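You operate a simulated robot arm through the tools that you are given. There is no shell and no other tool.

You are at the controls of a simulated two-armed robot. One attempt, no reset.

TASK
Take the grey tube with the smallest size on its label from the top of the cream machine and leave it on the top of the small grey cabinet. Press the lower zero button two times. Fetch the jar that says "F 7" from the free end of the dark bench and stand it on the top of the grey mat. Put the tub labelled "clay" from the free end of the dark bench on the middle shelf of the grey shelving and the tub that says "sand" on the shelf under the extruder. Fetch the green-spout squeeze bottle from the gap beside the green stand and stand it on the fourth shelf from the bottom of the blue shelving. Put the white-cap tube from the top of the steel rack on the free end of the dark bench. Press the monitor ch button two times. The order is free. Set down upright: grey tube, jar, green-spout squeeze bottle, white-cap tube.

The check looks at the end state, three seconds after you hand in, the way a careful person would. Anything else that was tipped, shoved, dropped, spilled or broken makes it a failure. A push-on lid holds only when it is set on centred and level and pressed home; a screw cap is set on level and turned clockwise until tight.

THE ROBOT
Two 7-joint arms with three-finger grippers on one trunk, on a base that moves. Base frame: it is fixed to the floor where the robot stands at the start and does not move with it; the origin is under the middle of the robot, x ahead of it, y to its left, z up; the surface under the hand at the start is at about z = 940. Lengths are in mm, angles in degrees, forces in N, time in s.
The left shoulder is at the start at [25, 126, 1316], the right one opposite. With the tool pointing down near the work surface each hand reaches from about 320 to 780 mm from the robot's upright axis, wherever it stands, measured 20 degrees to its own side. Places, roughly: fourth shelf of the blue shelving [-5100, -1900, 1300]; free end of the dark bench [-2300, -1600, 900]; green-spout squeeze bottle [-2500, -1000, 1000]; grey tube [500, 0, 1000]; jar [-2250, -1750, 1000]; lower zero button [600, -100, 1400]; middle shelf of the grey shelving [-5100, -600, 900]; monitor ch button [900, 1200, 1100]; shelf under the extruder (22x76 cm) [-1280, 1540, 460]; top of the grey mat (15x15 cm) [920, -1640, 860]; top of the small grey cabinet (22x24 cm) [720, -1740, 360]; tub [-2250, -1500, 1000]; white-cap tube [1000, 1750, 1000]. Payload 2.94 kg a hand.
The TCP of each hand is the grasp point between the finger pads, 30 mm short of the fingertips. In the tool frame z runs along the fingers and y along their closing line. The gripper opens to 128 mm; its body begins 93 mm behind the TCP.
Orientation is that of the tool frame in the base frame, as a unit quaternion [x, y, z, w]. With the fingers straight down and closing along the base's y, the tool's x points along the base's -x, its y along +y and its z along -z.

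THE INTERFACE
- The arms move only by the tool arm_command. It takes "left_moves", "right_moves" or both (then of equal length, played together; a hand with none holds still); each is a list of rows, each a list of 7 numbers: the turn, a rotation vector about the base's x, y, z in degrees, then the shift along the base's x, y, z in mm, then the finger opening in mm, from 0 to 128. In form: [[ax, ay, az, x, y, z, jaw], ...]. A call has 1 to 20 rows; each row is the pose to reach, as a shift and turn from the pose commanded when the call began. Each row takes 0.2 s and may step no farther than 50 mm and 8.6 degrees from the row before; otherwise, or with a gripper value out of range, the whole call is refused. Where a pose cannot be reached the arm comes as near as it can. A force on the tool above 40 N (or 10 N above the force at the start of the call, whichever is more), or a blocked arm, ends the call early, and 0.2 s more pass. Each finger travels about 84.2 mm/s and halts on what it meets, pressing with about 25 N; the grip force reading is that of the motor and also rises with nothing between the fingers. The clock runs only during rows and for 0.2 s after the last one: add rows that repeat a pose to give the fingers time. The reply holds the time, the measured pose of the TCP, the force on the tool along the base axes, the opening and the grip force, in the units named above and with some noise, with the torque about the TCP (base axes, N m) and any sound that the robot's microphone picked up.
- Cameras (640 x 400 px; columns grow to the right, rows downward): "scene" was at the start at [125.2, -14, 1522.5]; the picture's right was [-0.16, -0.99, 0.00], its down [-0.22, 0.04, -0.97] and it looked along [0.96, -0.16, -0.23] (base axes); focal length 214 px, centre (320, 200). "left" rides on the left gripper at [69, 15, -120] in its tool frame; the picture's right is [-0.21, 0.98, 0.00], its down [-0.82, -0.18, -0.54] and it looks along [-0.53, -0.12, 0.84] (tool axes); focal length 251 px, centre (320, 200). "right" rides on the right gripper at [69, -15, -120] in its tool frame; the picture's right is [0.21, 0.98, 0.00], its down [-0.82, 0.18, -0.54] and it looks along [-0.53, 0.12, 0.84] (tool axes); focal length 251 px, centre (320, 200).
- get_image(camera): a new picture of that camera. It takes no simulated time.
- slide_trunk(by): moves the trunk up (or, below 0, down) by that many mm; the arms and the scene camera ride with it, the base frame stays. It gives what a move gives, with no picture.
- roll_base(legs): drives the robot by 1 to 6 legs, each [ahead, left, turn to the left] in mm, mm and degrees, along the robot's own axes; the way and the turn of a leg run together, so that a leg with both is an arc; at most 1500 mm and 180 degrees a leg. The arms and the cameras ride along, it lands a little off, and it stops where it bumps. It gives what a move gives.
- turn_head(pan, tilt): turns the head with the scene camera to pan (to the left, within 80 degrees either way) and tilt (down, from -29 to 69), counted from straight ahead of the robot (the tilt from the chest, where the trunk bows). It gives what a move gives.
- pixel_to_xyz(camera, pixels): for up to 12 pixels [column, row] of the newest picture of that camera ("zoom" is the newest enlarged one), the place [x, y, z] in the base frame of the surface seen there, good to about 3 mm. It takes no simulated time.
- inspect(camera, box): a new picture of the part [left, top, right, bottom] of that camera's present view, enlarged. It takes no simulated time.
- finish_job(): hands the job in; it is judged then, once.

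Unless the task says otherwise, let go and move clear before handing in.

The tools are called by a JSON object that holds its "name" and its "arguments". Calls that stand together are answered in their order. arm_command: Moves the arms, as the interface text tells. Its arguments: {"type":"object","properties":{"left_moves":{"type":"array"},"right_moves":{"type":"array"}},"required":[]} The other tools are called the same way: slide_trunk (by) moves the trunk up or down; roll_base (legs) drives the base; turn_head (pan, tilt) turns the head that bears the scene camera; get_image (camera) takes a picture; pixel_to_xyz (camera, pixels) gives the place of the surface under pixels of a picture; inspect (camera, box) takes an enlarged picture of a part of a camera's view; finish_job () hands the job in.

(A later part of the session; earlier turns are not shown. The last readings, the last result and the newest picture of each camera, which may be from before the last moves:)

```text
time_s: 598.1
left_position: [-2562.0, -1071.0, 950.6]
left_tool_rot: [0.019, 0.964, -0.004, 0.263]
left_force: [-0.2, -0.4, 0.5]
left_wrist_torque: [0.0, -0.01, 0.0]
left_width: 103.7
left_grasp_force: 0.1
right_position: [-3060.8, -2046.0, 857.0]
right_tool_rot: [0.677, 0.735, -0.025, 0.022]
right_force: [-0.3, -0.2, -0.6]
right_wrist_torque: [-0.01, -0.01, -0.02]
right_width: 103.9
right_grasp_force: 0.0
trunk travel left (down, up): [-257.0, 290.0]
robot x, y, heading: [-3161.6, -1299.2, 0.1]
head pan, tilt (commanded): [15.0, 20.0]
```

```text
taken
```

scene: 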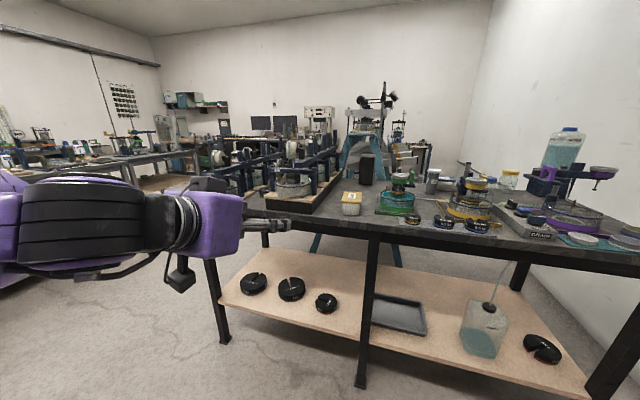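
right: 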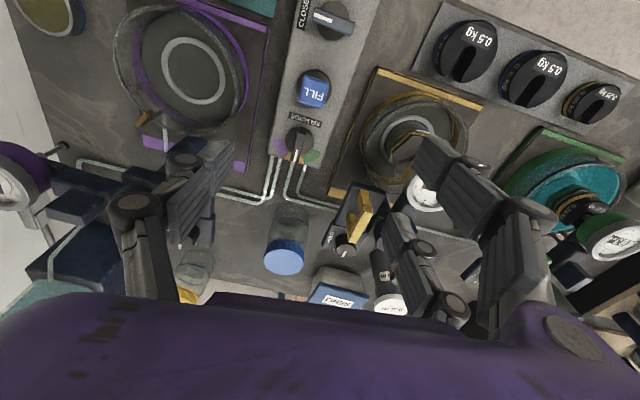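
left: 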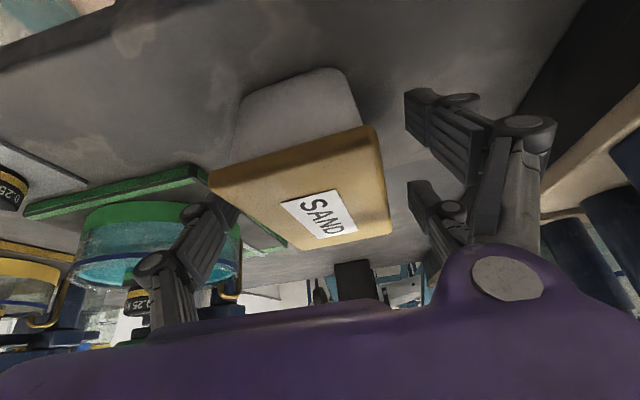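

Fingers straddle the tub. Close and lift.

{"name": "arm_command", "arguments": {"left_moves": [[0, 0, 0, 0, 0, 0, 20], [0, 0, 0, 0, 0, 0, 20], [0, 0, 0, 0, 0, 0, 20], [0, 0, 0, 0, 0, 0, 20]]}}

{"name": "arm_command", "arguments": {"left_moves": [[0, 0, 0, 0, 0, 6, 20], [0, 0, 0, 0, 0, 14, 20], [0, 0, 0, 0, 0, 24, 20]]}}

{"name": "get_image", "arguments": {"camera": "left"}}

{"name": "inspect", "arguments": {"camera": "scene", "box": [200, 140, 420, 280]}}

```text
time_s: 599.1
left_position: [-2561.4, -1071.5, 950.4]
left_tool_rot: [0.02, 0.964, -0.005, 0.264]
left_force: [2.4, -0.5, 6.4]
left_wrist_torque: [-0.38, -0.04, 0.18]
left_width: 72.7
left_grasp_force: 24.8
right_position: [-3060.2, -2044.9, 858.5]
right_tool_rot: [0.677, 0.735, -0.026, 0.023]
right_force: [-0.2, 0.6, -0.4]
right_wrist_torque: [0.0, 0.01, 0.0]
right_width: 103.9
right_grasp_force: 0.1
trunk travel left (down, up): [-257.0, 290.0]
robot x, y, heading: [-3157.7, -1303.6, -0.5]
head pan, tilt (commanded): [15.0, 20.0]
```

```text
time_s: 599.9
left_position: [-2562.2, -1071.9, 974.5]
left_tool_rot: [0.02, 0.965, -0.005, 0.263]
left_force: [-0.4, 0.3, -3.7]
left_wrist_torque: [0.0, 0.04, 0.01]
left_width: 72.6
left_grasp_force: 24.8
right_position: [-3059.5, -2045.2, 857.1]
right_tool_rot: [0.678, 0.734, -0.026, 0.022]
right_force: [1.4, -0.2, 0.1]
right_wrist_torque: [0.0, 0.01, 0.02]
right_width: 104.1
right_grasp_force: 0.1
trunk travel left (down, up): [-257.0, 290.0]
robot x, y, heading: [-3157.7, -1297.0, -0.3]
head pan, tilt (commanded): [15.0, 20.0]
```

```text
taken
```

left: 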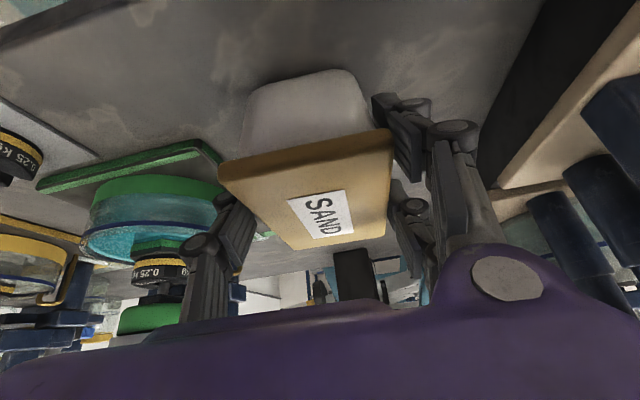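

```text
2.86 times, centred on (310, 210) of scene
```

zoom: 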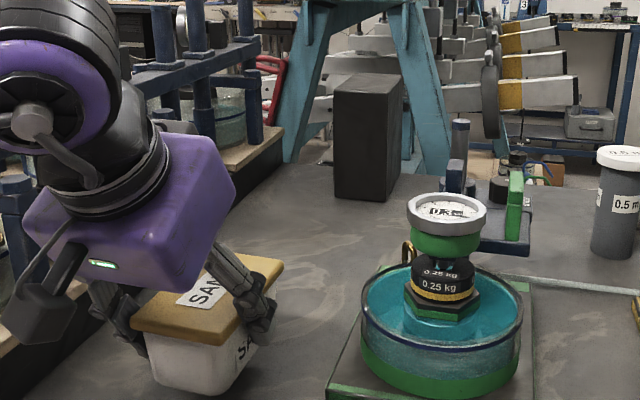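

SAND is held level. Drive: back off, slide left (+y) to the corridor at y≈680, then ahead (+x) toward the extruder island.

{"name": "roll_base", "arguments": {"legs": [[-300, 0, 0], [0, 1000, 0], [0, 980, 0]]}}

{"name": "turn_head", "arguments": {"pan": 20, "tilt": 15}}

{"name": "get_image", "arguments": {"camera": "scene"}}

```text
time_s: 619.1
left_position: [-2886.0, 910.5, 973.8]
left_tool_rot: [0.011, 0.965, -0.002, 0.263]
left_force: [0.4, 0.4, -4.1]
left_wrist_torque: [-0.01, 0.04, -0.03]
left_width: 72.8
left_grasp_force: 25.0
right_position: [-3367.5, -71.1, 856.8]
right_tool_rot: [0.671, 0.741, -0.025, 0.022]
right_force: [0.3, 0.2, 0.5]
right_wrist_torque: [0.02, -0.03, -0.02]
right_width: 103.9
right_grasp_force: 0.0
trunk travel left (down, up): [-257.0, 290.0]
robot x, y, heading: [-3479.7, 672.3, 0.7]
head pan, tilt (commanded): [15.0, 20.0]
```

```text
time_s: 619.8
left_position: [-2886.8, 910.8, 972.9]
left_tool_rot: [0.012, 0.965, -0.003, 0.263]
left_force: [-0.2, 0.0, -2.9]
left_wrist_torque: [0.0, 0.04, 0.0]
left_width: 72.9
left_grasp_force: 25.1
right_position: [-3367.8, -71.2, 858.0]
right_tool_rot: [0.671, 0.741, -0.024, 0.022]
right_force: [-0.4, -0.2, 0.4]
right_wrist_torque: [0.01, -0.03, 0.05]
right_width: 103.9
right_grasp_force: 0.0
trunk travel left (down, up): [-257.0, 290.0]
robot x, y, heading: [-3474.2, 675.3, 1.0]
head pan, tilt (commanded): [20.0, 15.0]
```

```text
taken
```

scene: 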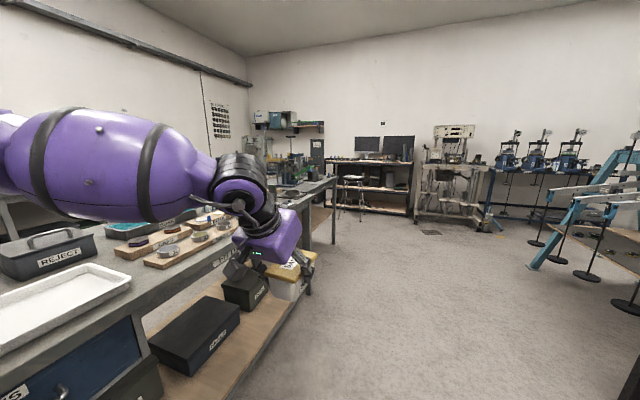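

An island table with REJECT bin is close on my left. Measure its edge before moving on.

{"name": "pixel_to_xyz", "arguments": {"camera": "scene", "pixels": [[40, 265], [120, 300], [150, 318], [230, 262], [260, 335], [300, 260], [330, 240], [335, 185], [245, 290], [130, 372], [200, 330], [325, 200]]}}

{"name": "inspect", "arguments": {"camera": "scene", "box": [200, 130, 360, 320]}}

```text
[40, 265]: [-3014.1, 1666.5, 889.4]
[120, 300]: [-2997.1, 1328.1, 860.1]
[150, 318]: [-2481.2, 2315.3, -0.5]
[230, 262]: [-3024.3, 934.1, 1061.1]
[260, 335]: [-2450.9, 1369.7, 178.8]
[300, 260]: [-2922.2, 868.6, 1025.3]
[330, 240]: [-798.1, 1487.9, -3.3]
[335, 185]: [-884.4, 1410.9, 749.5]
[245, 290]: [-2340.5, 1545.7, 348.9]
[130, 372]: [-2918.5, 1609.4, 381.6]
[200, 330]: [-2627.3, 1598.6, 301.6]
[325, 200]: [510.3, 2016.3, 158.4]
```

```text
2.11 times, centred on (280, 225) of scene
```

zoom: 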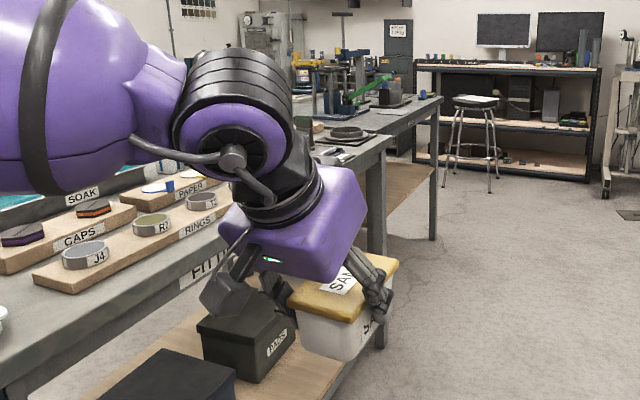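

The island edge is at y≈1330; I'll keep y≈625 in the corridor while driving ahead.

{"name": "roll_base", "arguments": {"legs": [[1200, -70, -1], [1220, 0, 0]]}}

{"name": "roll_base", "arguments": {"legs": [[0, 0, 90]]}}

{"name": "turn_head", "arguments": {"pan": 10, "tilt": 25}}

{"name": "get_image", "arguments": {"camera": "scene"}}

```text
time_s: 631.5
left_position: [-478.5, 787.8, 975.4]
left_tool_rot: [0.032, 0.964, -0.008, 0.263]
left_force: [0.5, -0.5, -4.3]
left_wrist_torque: [-0.02, 0.05, -0.01]
left_width: 72.3
left_grasp_force: 25.0
right_position: [-1003.2, -171.8, 856.7]
right_tool_rot: [0.686, 0.727, -0.026, 0.022]
right_force: [-0.1, -0.5, 0.3]
right_wrist_torque: [-0.02, 0.02, -0.05]
right_width: 103.7
right_grasp_force: 0.0
trunk travel left (down, up): [-257.0, 290.0]
robot x, y, heading: [-1078.6, 575.3, -1.8]
head pan, tilt (commanded): [20.0, 15.0]
```

```text
time_s: 635.8
left_position: [-1304.2, 1170.8, 974.4]
left_tool_rot: [-0.667, 0.698, 0.182, 0.189]
left_force: [-0.2, -0.1, -4.2]
left_wrist_torque: [-0.04, 0.03, -0.03]
left_width: 72.7
left_grasp_force: 25.0
right_position: [-332.9, 669.0, 856.3]
right_tool_rot: [-0.039, 0.999, -0.003, 0.033]
right_force: [-0.8, -0.5, -0.1]
right_wrist_torque: [-0.02, -0.02, 0.03]
right_width: 103.9
right_grasp_force: 0.0
trunk travel left (down, up): [-257.0, 290.0]
robot x, y, heading: [-1078.1, 575.9, 89.6]
head pan, tilt (commanded): [20.0, 15.0]
```

```text
time_s: 636.5
left_position: [-1303.6, 1171.1, 974.3]
left_tool_rot: [-0.667, 0.697, 0.184, 0.19]
left_force: [0.2, 0.7, -3.4]
left_wrist_torque: [0.0, 0.01, 0.05]
left_width: 72.9
left_grasp_force: 24.9
right_position: [-331.5, 668.3, 858.1]
right_tool_rot: [-0.038, 0.999, -0.003, 0.033]
right_force: [0.4, -0.5, -0.4]
right_wrist_torque: [-0.01, 0.0, 0.0]
right_width: 104.0
right_grasp_force: 0.0
trunk travel left (down, up): [-257.0, 290.0]
robot x, y, heading: [-1080.0, 574.3, 89.3]
head pan, tilt (commanded): [10.0, 25.0]
```

```text
taken
```

scene: 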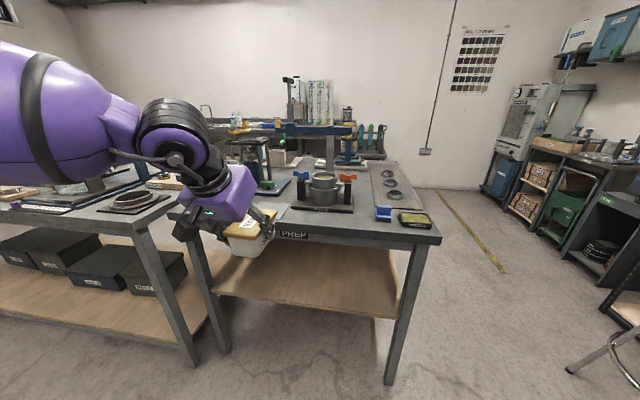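

{"name": "pixel_to_xyz", "arguments": {"camera": "scene", "pixels": [[300, 306], [320, 290], [320, 260], [385, 315], [225, 295], [395, 375], [222, 345], [330, 238], [435, 240], [300, 245], [390, 300], [250, 280]]}}

{"name": "inspect", "arguments": {"camera": "scene", "box": [160, 160, 460, 390]}}

```text
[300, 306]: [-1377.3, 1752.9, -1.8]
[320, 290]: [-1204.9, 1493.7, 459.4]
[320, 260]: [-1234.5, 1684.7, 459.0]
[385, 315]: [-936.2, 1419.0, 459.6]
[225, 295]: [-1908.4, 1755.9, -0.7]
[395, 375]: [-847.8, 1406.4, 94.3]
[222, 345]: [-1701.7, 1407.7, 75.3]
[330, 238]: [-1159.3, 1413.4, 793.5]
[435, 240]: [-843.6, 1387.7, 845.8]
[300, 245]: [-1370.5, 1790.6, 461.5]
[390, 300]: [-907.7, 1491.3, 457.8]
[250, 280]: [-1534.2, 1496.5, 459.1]
```

```text
1.74 times, centred on (310, 275) of scene
```

zoom: 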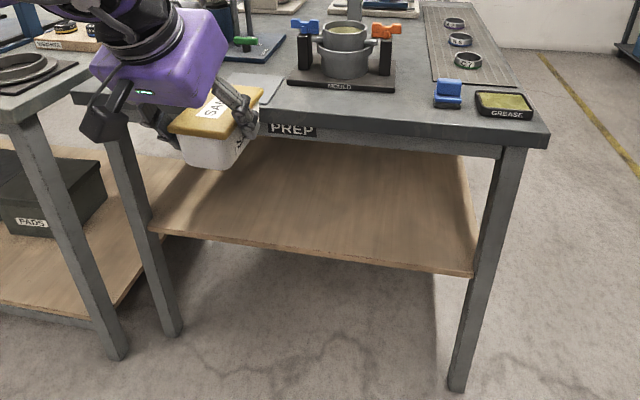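

{"name": "pixel_to_xyz", "arguments": {"camera": "zoom", "pixels": [[400, 145], [400, 150], [400, 155], [450, 148], [300, 140], [400, 130], [400, 120], [330, 255], [470, 272], [160, 235], [300, 170], [420, 165]]}}

```text
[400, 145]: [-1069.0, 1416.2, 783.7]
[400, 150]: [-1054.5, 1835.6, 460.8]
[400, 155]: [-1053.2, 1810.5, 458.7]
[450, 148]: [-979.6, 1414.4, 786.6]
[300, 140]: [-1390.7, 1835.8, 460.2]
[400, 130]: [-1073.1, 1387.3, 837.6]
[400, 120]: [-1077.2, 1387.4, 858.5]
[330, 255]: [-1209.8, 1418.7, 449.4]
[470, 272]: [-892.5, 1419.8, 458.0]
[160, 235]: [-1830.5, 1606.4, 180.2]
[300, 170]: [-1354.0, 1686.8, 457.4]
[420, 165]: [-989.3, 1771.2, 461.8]
```

Shelf z≈459, front edge y≈1417, apron bottom z≈783. Lower the trunk fully here in the open and then bring the tub down with the arm.

{"name": "slide_trunk", "arguments": {"by": -250}}

{"name": "get_image", "arguments": {"camera": "left"}}

```text
time_s: 639.1
left_position: [-1304.2, 1171.5, 724.9]
left_tool_rot: [-0.666, 0.698, 0.182, 0.19]
left_force: [-0.5, -0.2, -4.0]
left_wrist_torque: [-0.07, -0.03, -0.02]
left_width: 72.7
left_grasp_force: 25.1
right_position: [-333.2, 669.3, 607.6]
right_tool_rot: [-0.038, 0.999, -0.003, 0.033]
right_force: [0.3, -0.5, 0.3]
right_wrist_torque: [0.0, 0.01, -0.02]
right_width: 103.8
right_grasp_force: 0.1
trunk travel left (down, up): [-7.0, 540.0]
robot x, y, heading: [-1078.3, 577.1, 89.3]
head pan, tilt (commanded): [10.0, 25.0]
```

```text
taken
```

left: 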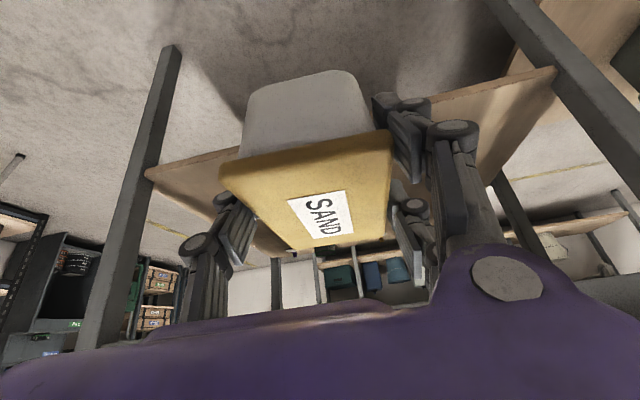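

Now lower the arm by ~185 mm, keeping the tub level.

{"name": "arm_command", "arguments": {"left_moves": [[0, 0, 0, 0, 0, -40, 20], [0, 0, 0, 0, 0, -80, 20], [0, 0, 0, 0, 0, -120, 20], [0, 0, 0, 0, 0, -155, 20], [0, 0, 0, 0, 0, -185, 20], [0, 0, 0, 0, 0, -185, 20]]}}

{"name": "get_image", "arguments": {"camera": "left"}}

{"name": "get_image", "arguments": {"camera": "scene"}}

```text
time_s: 640.5
left_position: [-1304.2, 1173.1, 540.9]
left_tool_rot: [-0.667, 0.697, 0.183, 0.189]
left_force: [0.0, -0.3, -3.0]
left_wrist_torque: [-0.06, -0.02, 0.01]
left_width: 72.7
left_grasp_force: 25.4
right_position: [-332.8, 669.1, 607.2]
right_tool_rot: [-0.039, 0.999, -0.003, 0.034]
right_force: [0.5, 0.2, 0.3]
right_wrist_torque: [0.0, 0.0, -0.01]
right_width: 104.2
right_grasp_force: 0.0
trunk travel left (down, up): [-7.0, 540.0]
robot x, y, heading: [-1079.8, 577.7, 89.5]
head pan, tilt (commanded): [10.0, 25.0]
```

```text
taken
```

left: 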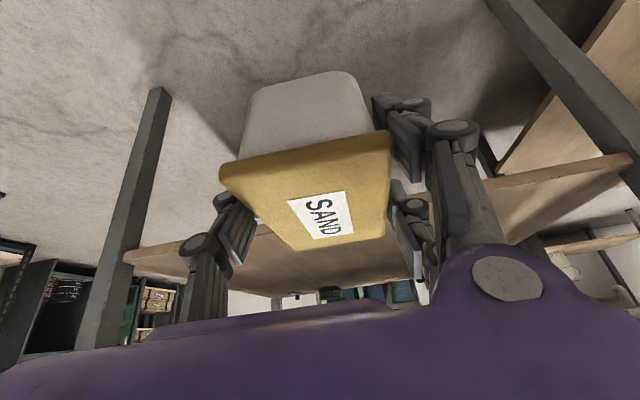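

```text
taken
```

scene: 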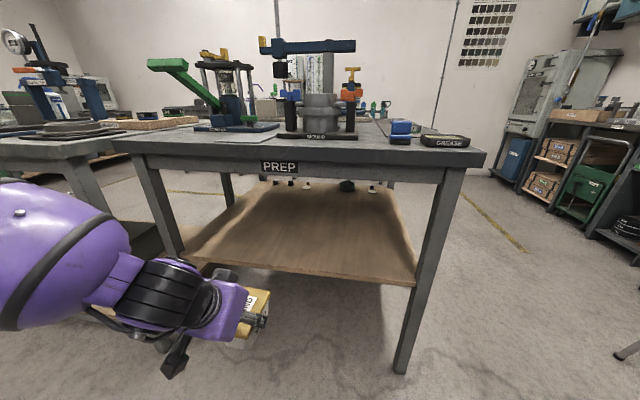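

Works well. Drive ahead 200 mm, lower slightly, then the rest under the table edge.

{"name": "roll_base", "arguments": {"legs": [[200, 0, 0.5]]}}

{"name": "arm_command", "arguments": {"left_moves": [[0, 0, 0, 0, 0, -6, 20], [0, 0, 0, 0, 0, -13, 20], [0, 0, 0, 0, 0, -13, 20]]}}

{"name": "get_image", "arguments": {"camera": "left"}}

{"name": "get_image", "arguments": {"camera": "scene"}}

```text
time_s: 642.1
left_position: [-1306.2, 1369.8, 540.2]
left_tool_rot: [-0.669, 0.696, 0.182, 0.187]
left_force: [-0.7, 0.5, -3.3]
left_wrist_torque: [-0.04, 0.0, 0.03]
left_width: 73.0
left_grasp_force: 25.6
right_position: [-332.3, 872.6, 607.8]
right_tool_rot: [-0.041, 0.999, -0.003, 0.033]
right_force: [0.4, 0.5, -0.5]
right_wrist_torque: [0.0, 0.03, -0.02]
right_width: 103.8
right_grasp_force: 0.1
trunk travel left (down, up): [-7.0, 540.0]
robot x, y, heading: [-1074.3, 771.5, 90.2]
head pan, tilt (commanded): [10.0, 25.0]
```

```text
time_s: 642.9
left_position: [-1307.6, 1370.1, 526.4]
left_tool_rot: [-0.67, 0.695, 0.183, 0.189]
left_force: [-0.5, 0.0, -3.0]
left_wrist_torque: [-0.07, -0.01, -0.02]
left_width: 72.5
left_grasp_force: 24.8
right_position: [-332.6, 872.1, 607.3]
right_tool_rot: [-0.041, 0.999, -0.003, 0.034]
right_force: [-0.5, 0.6, 0.0]
right_wrist_torque: [0.0, 0.01, 0.03]
right_width: 104.2
right_grasp_force: 0.0
trunk travel left (down, up): [-7.0, 540.0]
robot x, y, heading: [-1076.6, 772.6, 90.0]
head pan, tilt (commanded): [10.0, 25.0]
```

```text
taken
```

left: 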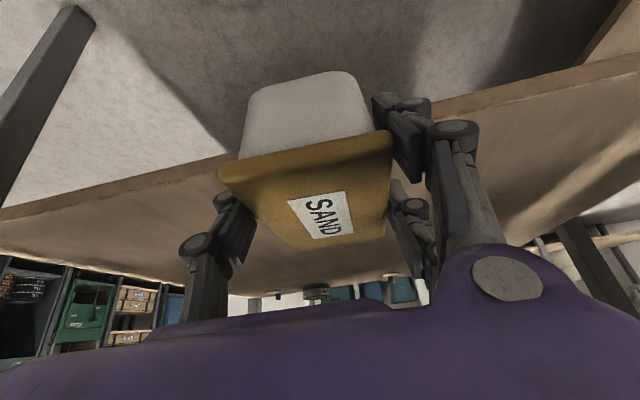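

```text
taken
```

scene: 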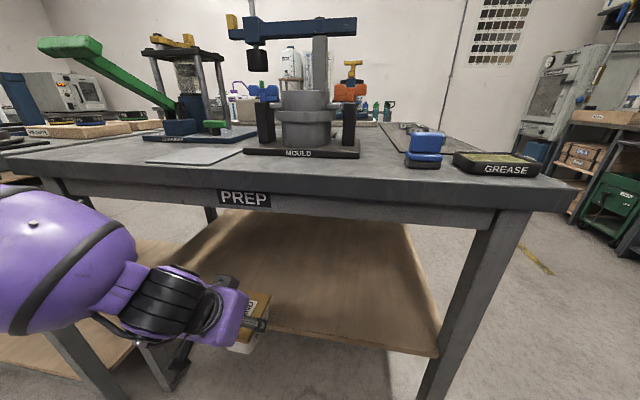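

{"name": "roll_base", "arguments": {"legs": [[98, 0, 0]]}}

{"name": "get_image", "arguments": {"camera": "left"}}

{"name": "inspect", "arguments": {"camera": "scene", "box": [100, 180, 380, 400]}}

```text
time_s: 644.0
left_position: [-1307.3, 1463.2, 526.6]
left_tool_rot: [-0.669, 0.696, 0.182, 0.189]
left_force: [0.2, 0.0, -4.0]
left_wrist_torque: [-0.03, 0.03, 0.02]
left_width: 72.9
left_grasp_force: 25.3
right_position: [-331.3, 966.6, 607.3]
right_tool_rot: [-0.041, 0.999, -0.003, 0.034]
right_force: [0.7, 1.1, 0.4]
right_wrist_torque: [0.0, -0.01, 0.0]
right_width: 104.1
right_grasp_force: 0.1
trunk travel left (down, up): [-7.0, 540.0]
robot x, y, heading: [-1080.1, 868.3, 90.0]
head pan, tilt (commanded): [10.0, 25.0]
```

```text
taken
```

left: 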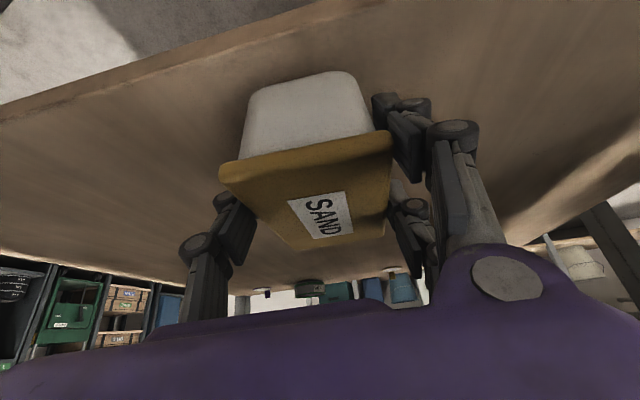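

```text
1.82 times, centred on (240, 290) of scene
```

zoom: 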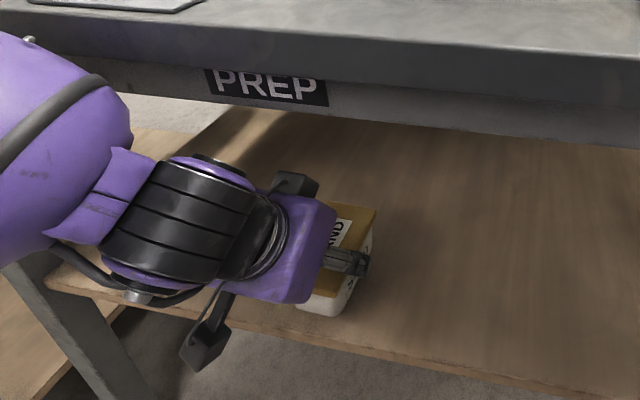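

Push in another 27 mm with the arm and lower to near contact (≈511).

{"name": "arm_command", "arguments": {"left_moves": [[0, 0, 0, 0, 14, -3, 20], [0, 0, 0, 0, 28, -6, 20], [0, 0, 0, 0, 28, -12, 20], [0, 0, 0, 0, 28, -12, 20]]}}

{"name": "arm_command", "arguments": {"left_moves": [[0, 0, 0, 0, 0, -2, 20], [0, 0, 0, 0, 0, -4, 20]]}}

```text
time_s: 645.0
left_position: [-1309.4, 1481.2, 520.0]
left_tool_rot: [-0.67, 0.694, 0.183, 0.192]
left_force: [-0.1, -0.3, -3.8]
left_wrist_torque: [-0.02, -0.01, -0.01]
left_width: 72.6
left_grasp_force: 25.4
right_position: [-334.1, 962.6, 610.0]
right_tool_rot: [-0.043, 0.998, 0.003, 0.035]
right_force: [-0.2, -0.5, 0.1]
right_wrist_torque: [0.01, 0.01, -0.01]
right_width: 104.0
right_grasp_force: 0.0
trunk travel left (down, up): [-7.0, 540.0]
robot x, y, heading: [-1074.4, 870.9, 90.0]
head pan, tilt (commanded): [10.0, 25.0]
```

```text
time_s: 645.6
left_position: [-1310.3, 1482.6, 516.4]
left_tool_rot: [-0.669, 0.693, 0.184, 0.194]
left_force: [0.2, -0.1, -4.3]
left_wrist_torque: [-0.06, -0.01, 0.02]
left_width: 72.9
left_grasp_force: 24.8
right_position: [-334.3, 962.0, 609.7]
right_tool_rot: [-0.042, 0.999, 0.003, 0.035]
right_force: [-0.4, 1.0, 0.5]
right_wrist_torque: [-0.04, -0.02, -0.03]
right_width: 103.8
right_grasp_force: 0.1
trunk travel left (down, up): [-7.0, 540.0]
robot x, y, heading: [-1076.9, 870.6, 90.2]
head pan, tilt (commanded): [10.0, 25.0]
```

The hand stopped short (1482 vs 1491 commanded) and my body shifted slightly, so the wrist or forearm may be touching the table. Look before continuing.

{"name": "get_image", "arguments": {"camera": "scene"}}

{"name": "inspect", "arguments": {"camera": "scene", "box": [40, 160, 360, 400]}}

{"name": "get_image", "arguments": {"camera": "left"}}

```text
taken
```

scene: 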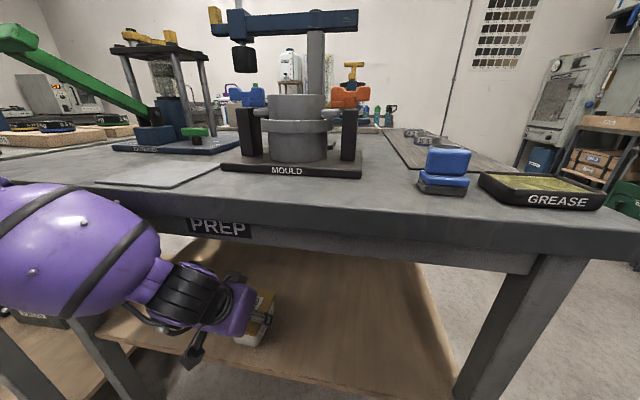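

```text
1.67 times, centred on (200, 280) of scene
```

zoom: 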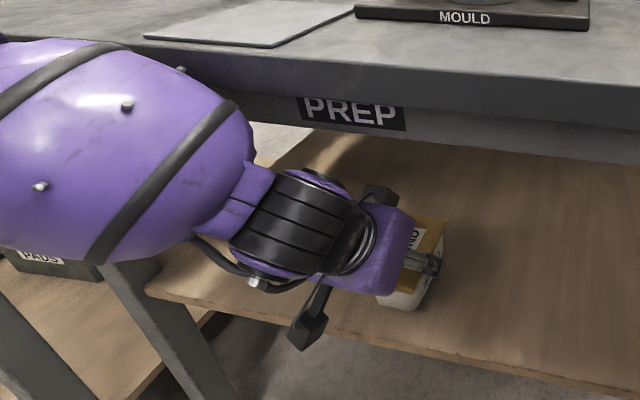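

```text
taken
```

left: 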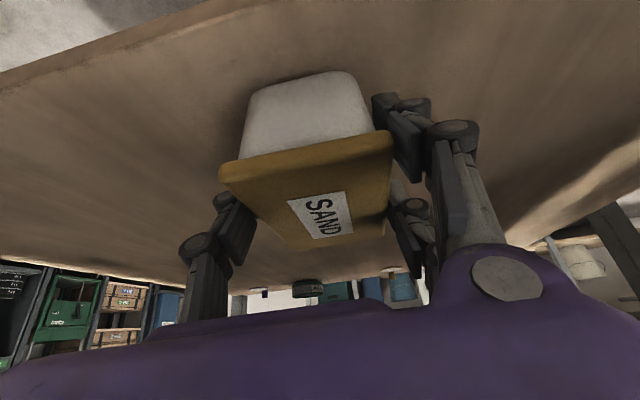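

My forearm bulge seems to touch the table's front edge. Relieve the push by commanding −9 mm in y, then lower to contact.

{"name": "arm_command", "arguments": {"left_moves": [[0, 0, 0, 0, -5, 0, 20], [0, 0, 0, 0, -10, 0, 20], [0, 0, 0, 0, -10, 0, 20]]}}

```text
time_s: 646.4
left_position: [-1307.2, 1480.6, 513.9]
left_tool_rot: [-0.669, 0.694, 0.185, 0.191]
left_force: [-0.3, 0.9, -3.2]
left_wrist_torque: [-0.05, 0.01, -0.01]
left_width: 72.8
left_grasp_force: 24.9
right_position: [-332.1, 964.8, 609.6]
right_tool_rot: [-0.042, 0.999, 0.0, 0.033]
right_force: [0.8, -0.7, -0.2]
right_wrist_torque: [-0.02, -0.01, 0.0]
right_width: 103.8
right_grasp_force: 0.0
trunk travel left (down, up): [-7.0, 540.0]
robot x, y, heading: [-1077.8, 867.9, 89.7]
head pan, tilt (commanded): [10.0, 25.0]
```

{"name": "arm_command", "arguments": {"left_moves": [[0, 0, 0, 0, -4, -1, 20], [0, 0, 0, 0, -6, -3, 20], [0, 0, 0, 0, -6, -3, 20]]}}

```text
time_s: 647.2
left_position: [-1306.7, 1478.9, 510.1]
left_tool_rot: [-0.668, 0.695, 0.185, 0.191]
left_force: [1.3, 5.4, 11.0]
left_wrist_torque: [0.65, -0.6, 0.13]
left_width: 72.8
left_grasp_force: 24.8
right_position: [-331.3, 966.5, 606.8]
right_tool_rot: [-0.041, 0.999, -0.002, 0.034]
right_force: [-0.2, 0.0, 0.7]
right_wrist_torque: [-0.02, 0.03, 0.01]
right_width: 104.0
right_grasp_force: 0.0
trunk travel left (down, up): [-7.0, 540.0]
robot x, y, heading: [-1077.5, 868.9, 89.9]
head pan, tilt (commanded): [10.0, 25.0]
```

Contact. Open to 96 and back straight out with the base.

{"name": "arm_command", "arguments": {"left_moves": [[0, 0, 0, 0, 0, 1, 20], [0, 0, 0, 0, 0, 1, 80], [0, 0, 0, 0, 0, 1, 92], [0, 0, 0, 0, 0, 2, 98], [0, 0, 0, 0, 0, 2, 98]]}}

{"name": "get_image", "arguments": {"camera": "left"}}

{"name": "roll_base", "arguments": {"legs": [[-150, 0, 0]]}}

{"name": "get_image", "arguments": {"camera": "left"}}

{"name": "get_image", "arguments": {"camera": "scene"}}

```text
time_s: 648.4
left_position: [-1308.8, 1477.5, 509.4]
left_tool_rot: [-0.669, 0.695, 0.184, 0.189]
left_force: [0.2, 0.2, -0.2]
left_wrist_torque: [0.02, 0.01, 0.02]
left_width: 98.1
left_grasp_force: 0.0
right_position: [-332.1, 965.6, 607.6]
right_tool_rot: [-0.041, 0.999, -0.003, 0.034]
right_force: [0.4, 0.4, 0.6]
right_wrist_torque: [0.03, 0.02, 0.04]
right_width: 103.9
right_grasp_force: 0.1
trunk travel left (down, up): [-7.0, 540.0]
robot x, y, heading: [-1079.3, 872.6, 89.9]
head pan, tilt (commanded): [10.0, 25.0]
```

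```text
taken
```

left: 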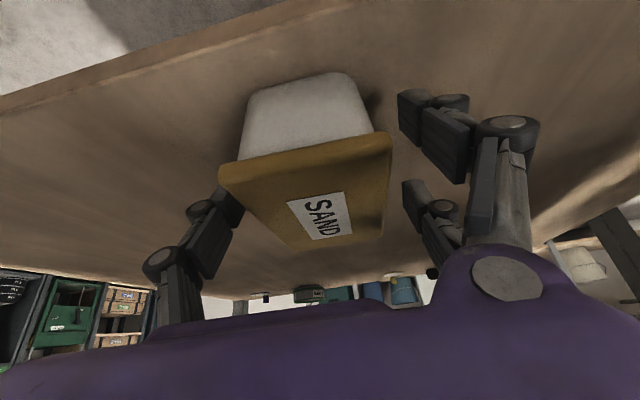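

```text
time_s: 649.8
left_position: [-1308.4, 1326.2, 510.2]
left_tool_rot: [-0.67, 0.695, 0.182, 0.189]
left_force: [-0.3, 0.4, 0.0]
left_wrist_torque: [-0.03, -0.02, 0.0]
left_width: 98.1
left_grasp_force: 0.1
right_position: [-332.3, 817.8, 608.7]
right_tool_rot: [-0.041, 0.999, -0.001, 0.033]
right_force: [-0.3, 0.0, 0.0]
right_wrist_torque: [0.02, 0.04, -0.03]
right_width: 103.9
right_grasp_force: 0.1
trunk travel left (down, up): [-7.0, 540.0]
robot x, y, heading: [-1080.1, 723.6, 90.1]
head pan, tilt (commanded): [10.0, 25.0]
```

```text
taken
```

left: 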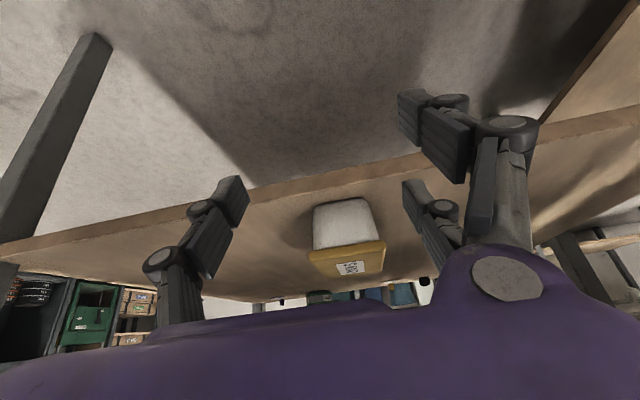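

```text
taken
```

scene: 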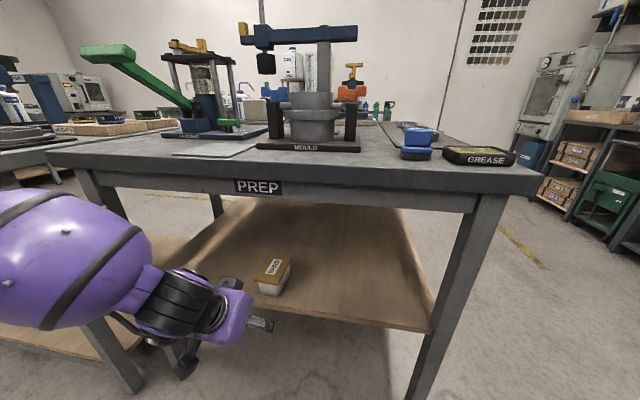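

SAND is on the shelf. Now back off, raise the trunk, and tuck the left arm for the trip to the aisle on the bench's far side.

{"name": "roll_base", "arguments": {"legs": [[-250, 0, 0]]}}

{"name": "inspect", "arguments": {"camera": "scene", "box": [160, 160, 480, 380]}}

{"name": "slide_trunk", "arguments": {"by": 400}}

{"name": "slide_trunk", "arguments": {"by": 140}}

```text
time_s: 651.6
left_position: [-1308.0, 1075.2, 510.4]
left_tool_rot: [-0.669, 0.695, 0.183, 0.189]
left_force: [0.4, -0.8, 0.6]
left_wrist_torque: [0.02, -0.04, 0.01]
left_width: 97.9
left_grasp_force: 0.1
right_position: [-332.7, 565.6, 607.5]
right_tool_rot: [-0.041, 0.999, -0.004, 0.034]
right_force: [-0.6, -0.1, -0.8]
right_wrist_torque: [-0.03, -0.01, -0.01]
right_width: 103.7
right_grasp_force: 0.1
trunk travel left (down, up): [-7.0, 540.0]
robot x, y, heading: [-1080.1, 465.7, 90.0]
head pan, tilt (commanded): [10.0, 25.0]
```

```text
1.82 times, centred on (320, 270) of scene
```

zoom: 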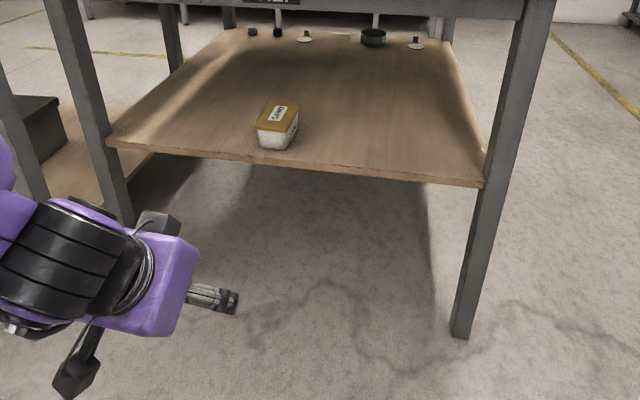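

```text
time_s: 655.5
left_position: [-1309.2, 1075.2, 910.4]
left_tool_rot: [-0.669, 0.695, 0.183, 0.188]
left_force: [0.3, 0.4, 1.3]
left_wrist_torque: [0.0, -0.01, -0.02]
left_width: 98.1
left_grasp_force: 0.1
right_position: [-332.4, 566.0, 1006.5]
right_tool_rot: [-0.041, 0.999, -0.003, 0.033]
right_force: [-0.3, 0.3, 0.5]
right_wrist_torque: [0.01, -0.01, -0.01]
right_width: 103.8
right_grasp_force: 0.0
trunk travel left (down, up): [-407.0, 140.0]
robot x, y, heading: [-1080.6, 469.5, 89.9]
head pan, tilt (commanded): [10.0, 25.0]
```

```text
time_s: 657.1
left_position: [-1308.2, 1081.8, 1137.5]
left_tool_rot: [-0.653, 0.68, 0.234, 0.238]
left_force: [0.8, 1.3, 0.1]
left_wrist_torque: [0.02, -0.02, 0.02]
left_width: 97.7
left_grasp_force: 0.1
right_position: [-333.1, 566.4, 1148.3]
right_tool_rot: [-0.042, 0.999, -0.004, 0.033]
right_force: [0.9, 0.3, 0.3]
right_wrist_torque: [-0.04, -0.02, 0.02]
right_width: 104.1
right_grasp_force: 0.1
trunk travel left (down, up): [-547.0, 0.0]
robot x, y, heading: [-1079.3, 469.3, 89.8]
head pan, tilt (commanded): [10.0, 25.0]
```

SAND sits well on the shelf. Tuck the left arm (tool down, close in).

{"name": "arm_command", "arguments": {"left_moves": [[-6.5, 0, 0, 8, -25, 34, 60], [-13, 0, 0, 16, -50, 67, 60], [-19.5, 0, 0, 25, -76, 100, 60], [-26, 0, 0, 33, -101, 134, 60], [-32.5, 0, 0, 41, -126, 168, 60], [-39, 0, 0, 50, -152, 201, 60], [-39, 0, 0, 58, -177, 235, 60], [-39, 0, 0, 66, -202, 268, 60], [-39, 0, 0, 74, -228, 302, 60], [-39, 0, 0, 82, -253, 335, 60], [-39, 0, 0, 91, -278, 369, 60], [-39, 0, 0, 99, -303, 402, 60], [-39, 0, 0, 99, -303, 402, 60]]}}

{"name": "roll_base", "arguments": {"legs": [[0, 0, -90], [850, 0, 0]]}}

{"name": "turn_head", "arguments": {"pan": -40, "tilt": 25}}

{"name": "get_image", "arguments": {"camera": "scene"}}

```text
time_s: 659.9
left_position: [-1208.2, 781.0, 1544.0]
left_tool_rot: [-0.696, 0.718, -0.005, 0.007]
left_force: [-0.5, 0.9, 0.3]
left_wrist_torque: [0.0, 0.0, 0.0]
left_width: 59.9
left_grasp_force: 0.0
right_position: [-333.4, 566.8, 1146.3]
right_tool_rot: [-0.041, 0.999, -0.003, 0.034]
right_force: [0.1, 1.2, -0.3]
right_wrist_torque: [0.01, 0.01, -0.02]
right_width: 104.1
right_grasp_force: 0.1
trunk travel left (down, up): [-547.0, 0.0]
robot x, y, heading: [-1082.7, 469.1, 90.1]
head pan, tilt (commanded): [10.0, 25.0]
```

```text
time_s: 668.3
left_position: [83.4, 562.4, 1543.1]
left_tool_rot: [0.033, 0.999, -0.009, 0.002]
left_force: [-0.9, -0.6, 1.2]
left_wrist_torque: [0.0, 0.01, 0.0]
left_width: 59.9
left_grasp_force: 0.1
right_position: [-156.9, -306.6, 1146.8]
right_tool_rot: [0.688, 0.725, -0.025, 0.022]
right_force: [0.3, -0.7, 0.3]
right_wrist_torque: [0.0, 0.01, -0.01]
right_width: 103.8
right_grasp_force: 0.0
trunk travel left (down, up): [-547.0, 0.0]
robot x, y, heading: [-229.1, 446.5, -2.2]
head pan, tilt (commanded): [10.0, 25.0]
```

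```text
time_s: 669.5
left_position: [84.3, 562.4, 1543.5]
left_tool_rot: [0.033, 0.999, -0.009, 0.002]
left_force: [-0.4, 0.1, 0.8]
left_wrist_torque: [-0.01, 0.0, 0.0]
left_width: 60.1
left_grasp_force: 0.1
right_position: [-157.2, -306.4, 1146.3]
right_tool_rot: [0.689, 0.724, -0.026, 0.022]
right_force: [-0.2, 0.0, 0.8]
right_wrist_torque: [0.02, 0.0, 0.01]
right_width: 103.8
right_grasp_force: 0.0
trunk travel left (down, up): [-547.0, 0.0]
robot x, y, heading: [-232.3, 442.1, -2.0]
head pan, tilt (commanded): [-40.0, 25.0]
```

```text
taken
```

scene: 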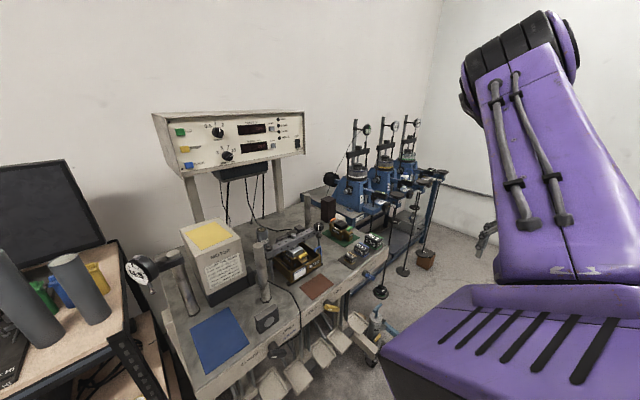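

Slide right along the corridor (right arm leading), then rotate progressively into the aisle.

{"name": "roll_base", "arguments": {"legs": [[100, -1140, 0]]}}

{"name": "roll_base", "arguments": {"legs": [[0, 0, -40]]}}

{"name": "turn_head", "arguments": {"pan": -40, "tilt": 25}}

{"name": "get_image", "arguments": {"camera": "scene"}}

{"name": "get_image", "arguments": {"camera": "right"}}

```text
time_s: 679.7
left_position: [151.3, -565.2, 1543.2]
left_tool_rot: [0.025, 1.0, -0.008, 0.002]
left_force: [-0.2, 0.4, -0.2]
left_wrist_torque: [-0.01, 0.0, 0.01]
left_width: 59.9
left_grasp_force: 0.0
right_position: [-78.6, -1437.3, 1149.0]
right_tool_rot: [0.684, 0.729, -0.026, 0.021]
right_force: [0.1, 0.2, -0.6]
right_wrist_torque: [-0.02, 0.0, -0.02]
right_width: 103.9
right_grasp_force: 0.1
trunk travel left (down, up): [-547.0, 0.0]
robot x, y, heading: [-164.8, -685.1, -1.2]
head pan, tilt (commanded): [-40.0, 25.0]
```

```text
time_s: 681.9
left_position: [157.3, -794.7, 1542.9]
left_tool_rot: [0.364, 0.931, -0.008, -0.002]
left_force: [-0.4, -0.4, 0.5]
left_wrist_torque: [-0.02, 0.02, 0.03]
left_width: 60.0
left_grasp_force: 0.0
right_position: [-576.5, -1316.3, 1146.9]
right_tool_rot: [0.891, 0.453, -0.032, 0.012]
right_force: [0.1, 0.0, 1.0]
right_wrist_torque: [-0.01, 0.0, 0.02]
right_width: 104.0
right_grasp_force: 0.0
trunk travel left (down, up): [-547.0, 0.0]
robot x, y, heading: [-163.4, -688.5, -41.1]
head pan, tilt (commanded): [-40.0, 25.0]
```

```text
time_s: 682.5
left_position: [159.2, -795.2, 1542.8]
left_tool_rot: [0.364, 0.931, -0.008, -0.001]
left_force: [0.3, 0.5, 0.7]
left_wrist_torque: [-0.01, -0.02, 0.0]
left_width: 60.0
left_grasp_force: 0.1
right_position: [-577.0, -1316.5, 1147.6]
right_tool_rot: [0.891, 0.453, -0.031, 0.011]
right_force: [-0.2, -0.5, -0.2]
right_wrist_torque: [0.0, -0.01, -0.04]
right_width: 103.8
right_grasp_force: 0.1
trunk travel left (down, up): [-547.0, 0.0]
robot x, y, heading: [-164.2, -689.3, -40.8]
head pan, tilt (commanded): [-40.0, 25.0]
```

```text
taken
```

scene: 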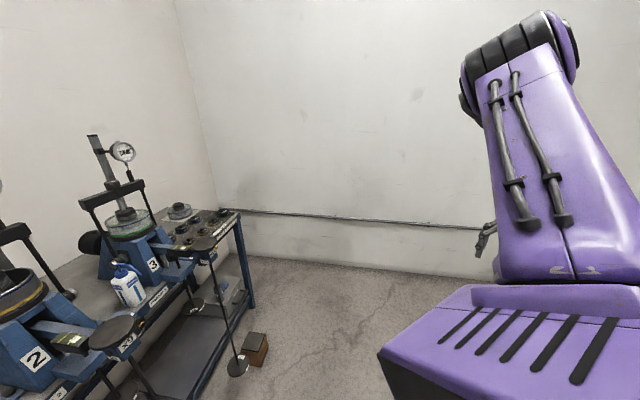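

```text
taken
```

right: 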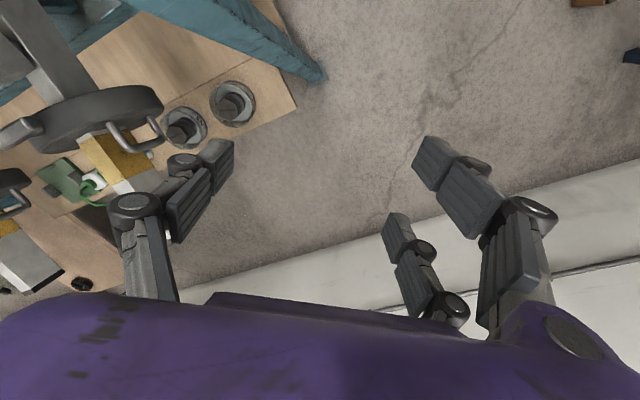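

{"name": "pixel_to_xyz", "arguments": {"camera": "right", "pixels": [[100, 110], [150, 95], [115, 155], [40, 60], [230, 100], [310, 70], [70, 185], [20, 270], [180, 130], [30, 20]]}}

```text
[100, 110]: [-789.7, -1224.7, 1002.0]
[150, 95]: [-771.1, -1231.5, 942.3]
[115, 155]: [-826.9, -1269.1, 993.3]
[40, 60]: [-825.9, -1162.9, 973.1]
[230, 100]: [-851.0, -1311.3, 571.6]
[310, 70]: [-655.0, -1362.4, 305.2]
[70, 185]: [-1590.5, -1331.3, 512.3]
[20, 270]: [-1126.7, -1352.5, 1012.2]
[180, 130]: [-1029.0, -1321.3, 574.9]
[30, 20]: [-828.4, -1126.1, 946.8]
```

Teal stand parts near there are ≤1012 high, below my hand (1117). Continue: move down, turn, move down, turn to −120°.

{"name": "roll_base", "arguments": {"legs": [[446, -355, 0], [0, 0, -40]]}}

{"name": "roll_base", "arguments": {"legs": [[620, 0, 0], [0, 0, -39]]}}

{"name": "turn_head", "arguments": {"pan": -60, "tilt": 20}}

{"name": "get_image", "arguments": {"camera": "scene"}}

{"name": "get_image", "arguments": {"camera": "right"}}

```text
time_s: 688.1
left_position: [122.6, -1537.6, 1543.7]
left_tool_rot: [0.661, 0.75, -0.008, -0.004]
left_force: [0.1, 0.3, -0.1]
left_wrist_torque: [-0.02, 0.01, 0.01]
left_width: 59.9
left_grasp_force: 0.1
right_position: [-775.9, -1465.8, 1148.3]
right_tool_rot: [0.992, 0.121, -0.033, 0.0]
right_force: [0.5, 0.5, 0.2]
right_wrist_torque: [0.04, 0.01, -0.02]
right_width: 103.8
right_grasp_force: 0.1
trunk travel left (down, up): [-547.0, 0.0]
robot x, y, heading: [-54.6, -1252.2, -81.2]
head pan, tilt (commanded): [-40.0, 25.0]
```

```text
time_s: 693.5
left_position: [13.9, -2216.2, 1544.0]
left_tool_rot: [0.869, 0.495, -0.006, -0.007]
left_force: [0.2, 0.1, -0.1]
left_wrist_torque: [0.0, -0.04, 0.02]
left_width: 60.1
left_grasp_force: 0.0
right_position: [-651.3, -1605.4, 1147.6]
right_tool_rot: [0.978, -0.208, -0.031, -0.011]
right_force: [0.2, 0.1, 0.0]
right_wrist_torque: [0.0, 0.01, 0.0]
right_width: 103.9
right_grasp_force: 0.1
trunk travel left (down, up): [-547.0, 0.0]
robot x, y, heading: [51.1, -1878.0, -118.8]
head pan, tilt (commanded): [-40.0, 25.0]
```

```text
time_s: 694.3
left_position: [11.8, -2215.2, 1543.7]
left_tool_rot: [0.869, 0.495, -0.006, -0.006]
left_force: [-0.6, -0.5, 0.2]
left_wrist_torque: [0.02, -0.01, 0.05]
left_width: 60.1
left_grasp_force: 0.1
right_position: [-650.1, -1606.7, 1147.0]
right_tool_rot: [0.977, -0.208, -0.032, -0.01]
right_force: [-0.4, -0.1, -0.9]
right_wrist_torque: [0.01, 0.03, -0.03]
right_width: 103.9
right_grasp_force: 0.0
trunk travel left (down, up): [-547.0, 0.0]
robot x, y, heading: [49.3, -1877.1, -119.2]
head pan, tilt (commanded): [-60.0, 20.0]
```

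```text
taken
```

scene: 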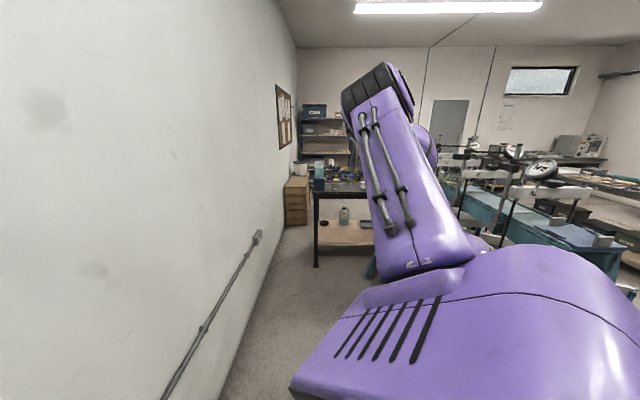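

```text
taken
```

right: 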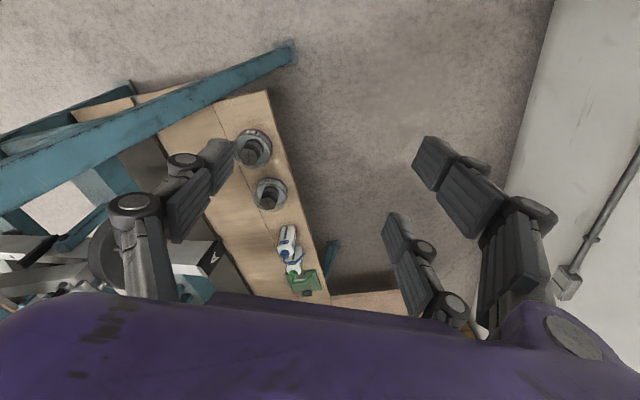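

{"name": "inspect", "arguments": {"camera": "scene", "box": [300, 150, 380, 210]}}

{"name": "roll_base", "arguments": {"legs": [[397, -719, 0]]}}

{"name": "turn_head", "arguments": {"pan": -40, "tilt": 20}}

{"name": "get_image", "arguments": {"camera": "scene"}}

```text
6.67 times, centred on (340, 180) of scene
```

zoom: 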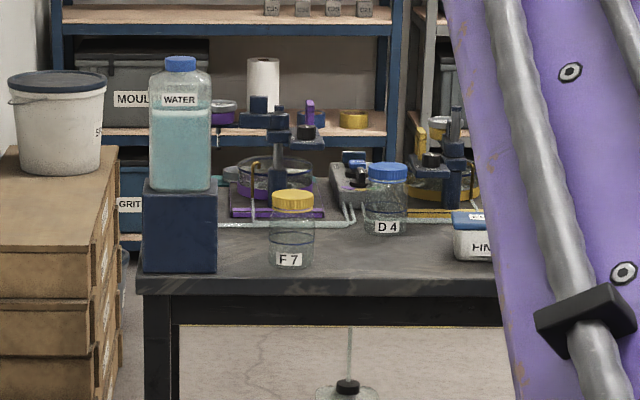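

```text
time_s: 700.9
left_position: [-797.6, -2212.7, 1543.3]
left_tool_rot: [0.871, 0.492, -0.006, -0.007]
left_force: [1.1, -0.2, -1.0]
left_wrist_torque: [0.0, -0.02, 0.01]
left_width: 60.0
left_grasp_force: 0.1
right_position: [-1456.5, -1599.2, 1147.6]
right_tool_rot: [0.977, -0.212, -0.032, -0.011]
right_force: [-0.2, 0.4, 0.3]
right_wrist_torque: [0.0, -0.01, 0.0]
right_width: 103.9
right_grasp_force: 0.0
trunk travel left (down, up): [-547.0, 0.0]
robot x, y, heading: [-759.1, -1880.8, -119.4]
head pan, tilt (commanded): [-60.0, 20.0]
```

```text
time_s: 701.8
left_position: [-798.3, -2213.9, 1543.2]
left_tool_rot: [0.871, 0.491, -0.006, -0.008]
left_force: [-0.2, 1.0, 0.5]
left_wrist_torque: [-0.01, -0.02, 0.03]
left_width: 60.2
left_grasp_force: 0.1
right_position: [-1457.6, -1598.9, 1146.8]
right_tool_rot: [0.977, -0.212, -0.032, -0.01]
right_force: [0.2, -0.5, -0.2]
right_wrist_torque: [0.02, 0.03, 0.01]
right_width: 104.1
right_grasp_force: 0.0
trunk travel left (down, up): [-547.0, 0.0]
robot x, y, heading: [-762.2, -1878.8, -119.2]
head pan, tilt (commanded): [-40.0, 20.0]
```

```text
taken
```

scene: 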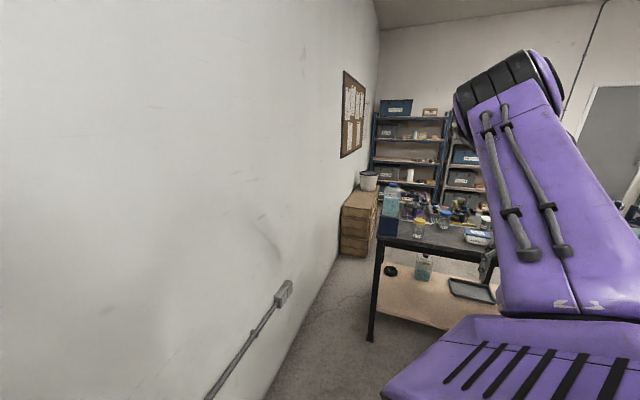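

The yellow-lid jar reads "F 7" (blue is "D 4"). Zoom in and measure it.

{"name": "inspect", "arguments": {"camera": "scene", "box": [370, 180, 500, 270]}}

{"name": "pixel_to_xyz", "arguments": {"camera": "zoom", "pixels": [[320, 200], [200, 200], [240, 180], [240, 240], [160, 220], [380, 150]]}}

```text
4.44 times, centred on (435, 225) of scene
```

zoom: 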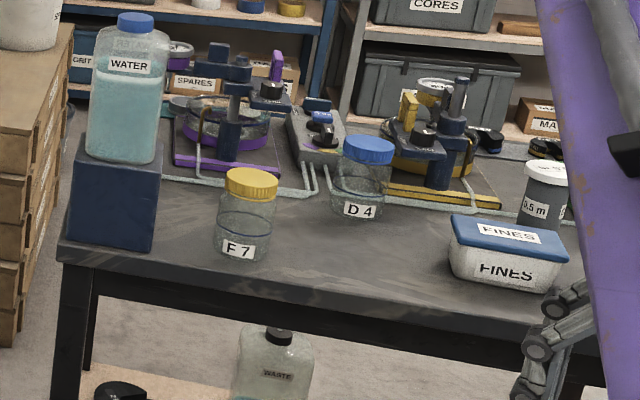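

```text
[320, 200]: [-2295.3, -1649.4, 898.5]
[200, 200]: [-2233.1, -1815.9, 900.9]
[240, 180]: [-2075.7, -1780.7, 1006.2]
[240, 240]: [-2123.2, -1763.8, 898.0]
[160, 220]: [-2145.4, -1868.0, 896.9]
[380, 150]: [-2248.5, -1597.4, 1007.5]
```

{"name": "pixel_to_xyz", "arguments": {"camera": "zoom", "pixels": [[252, 172], [228, 184], [276, 187], [250, 195], [218, 235], [270, 240], [245, 252], [240, 262], [155, 240], [100, 240], [330, 290], [455, 255]]}}

```text
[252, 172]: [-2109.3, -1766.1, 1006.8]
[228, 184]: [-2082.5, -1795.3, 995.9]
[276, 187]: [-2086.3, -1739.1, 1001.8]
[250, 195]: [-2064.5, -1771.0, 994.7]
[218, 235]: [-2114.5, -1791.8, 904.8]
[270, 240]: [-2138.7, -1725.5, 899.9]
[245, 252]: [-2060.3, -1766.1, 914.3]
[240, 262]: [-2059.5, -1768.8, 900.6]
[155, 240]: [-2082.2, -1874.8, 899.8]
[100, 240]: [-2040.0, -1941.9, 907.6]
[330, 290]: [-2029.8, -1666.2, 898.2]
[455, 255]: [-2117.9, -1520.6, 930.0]
```

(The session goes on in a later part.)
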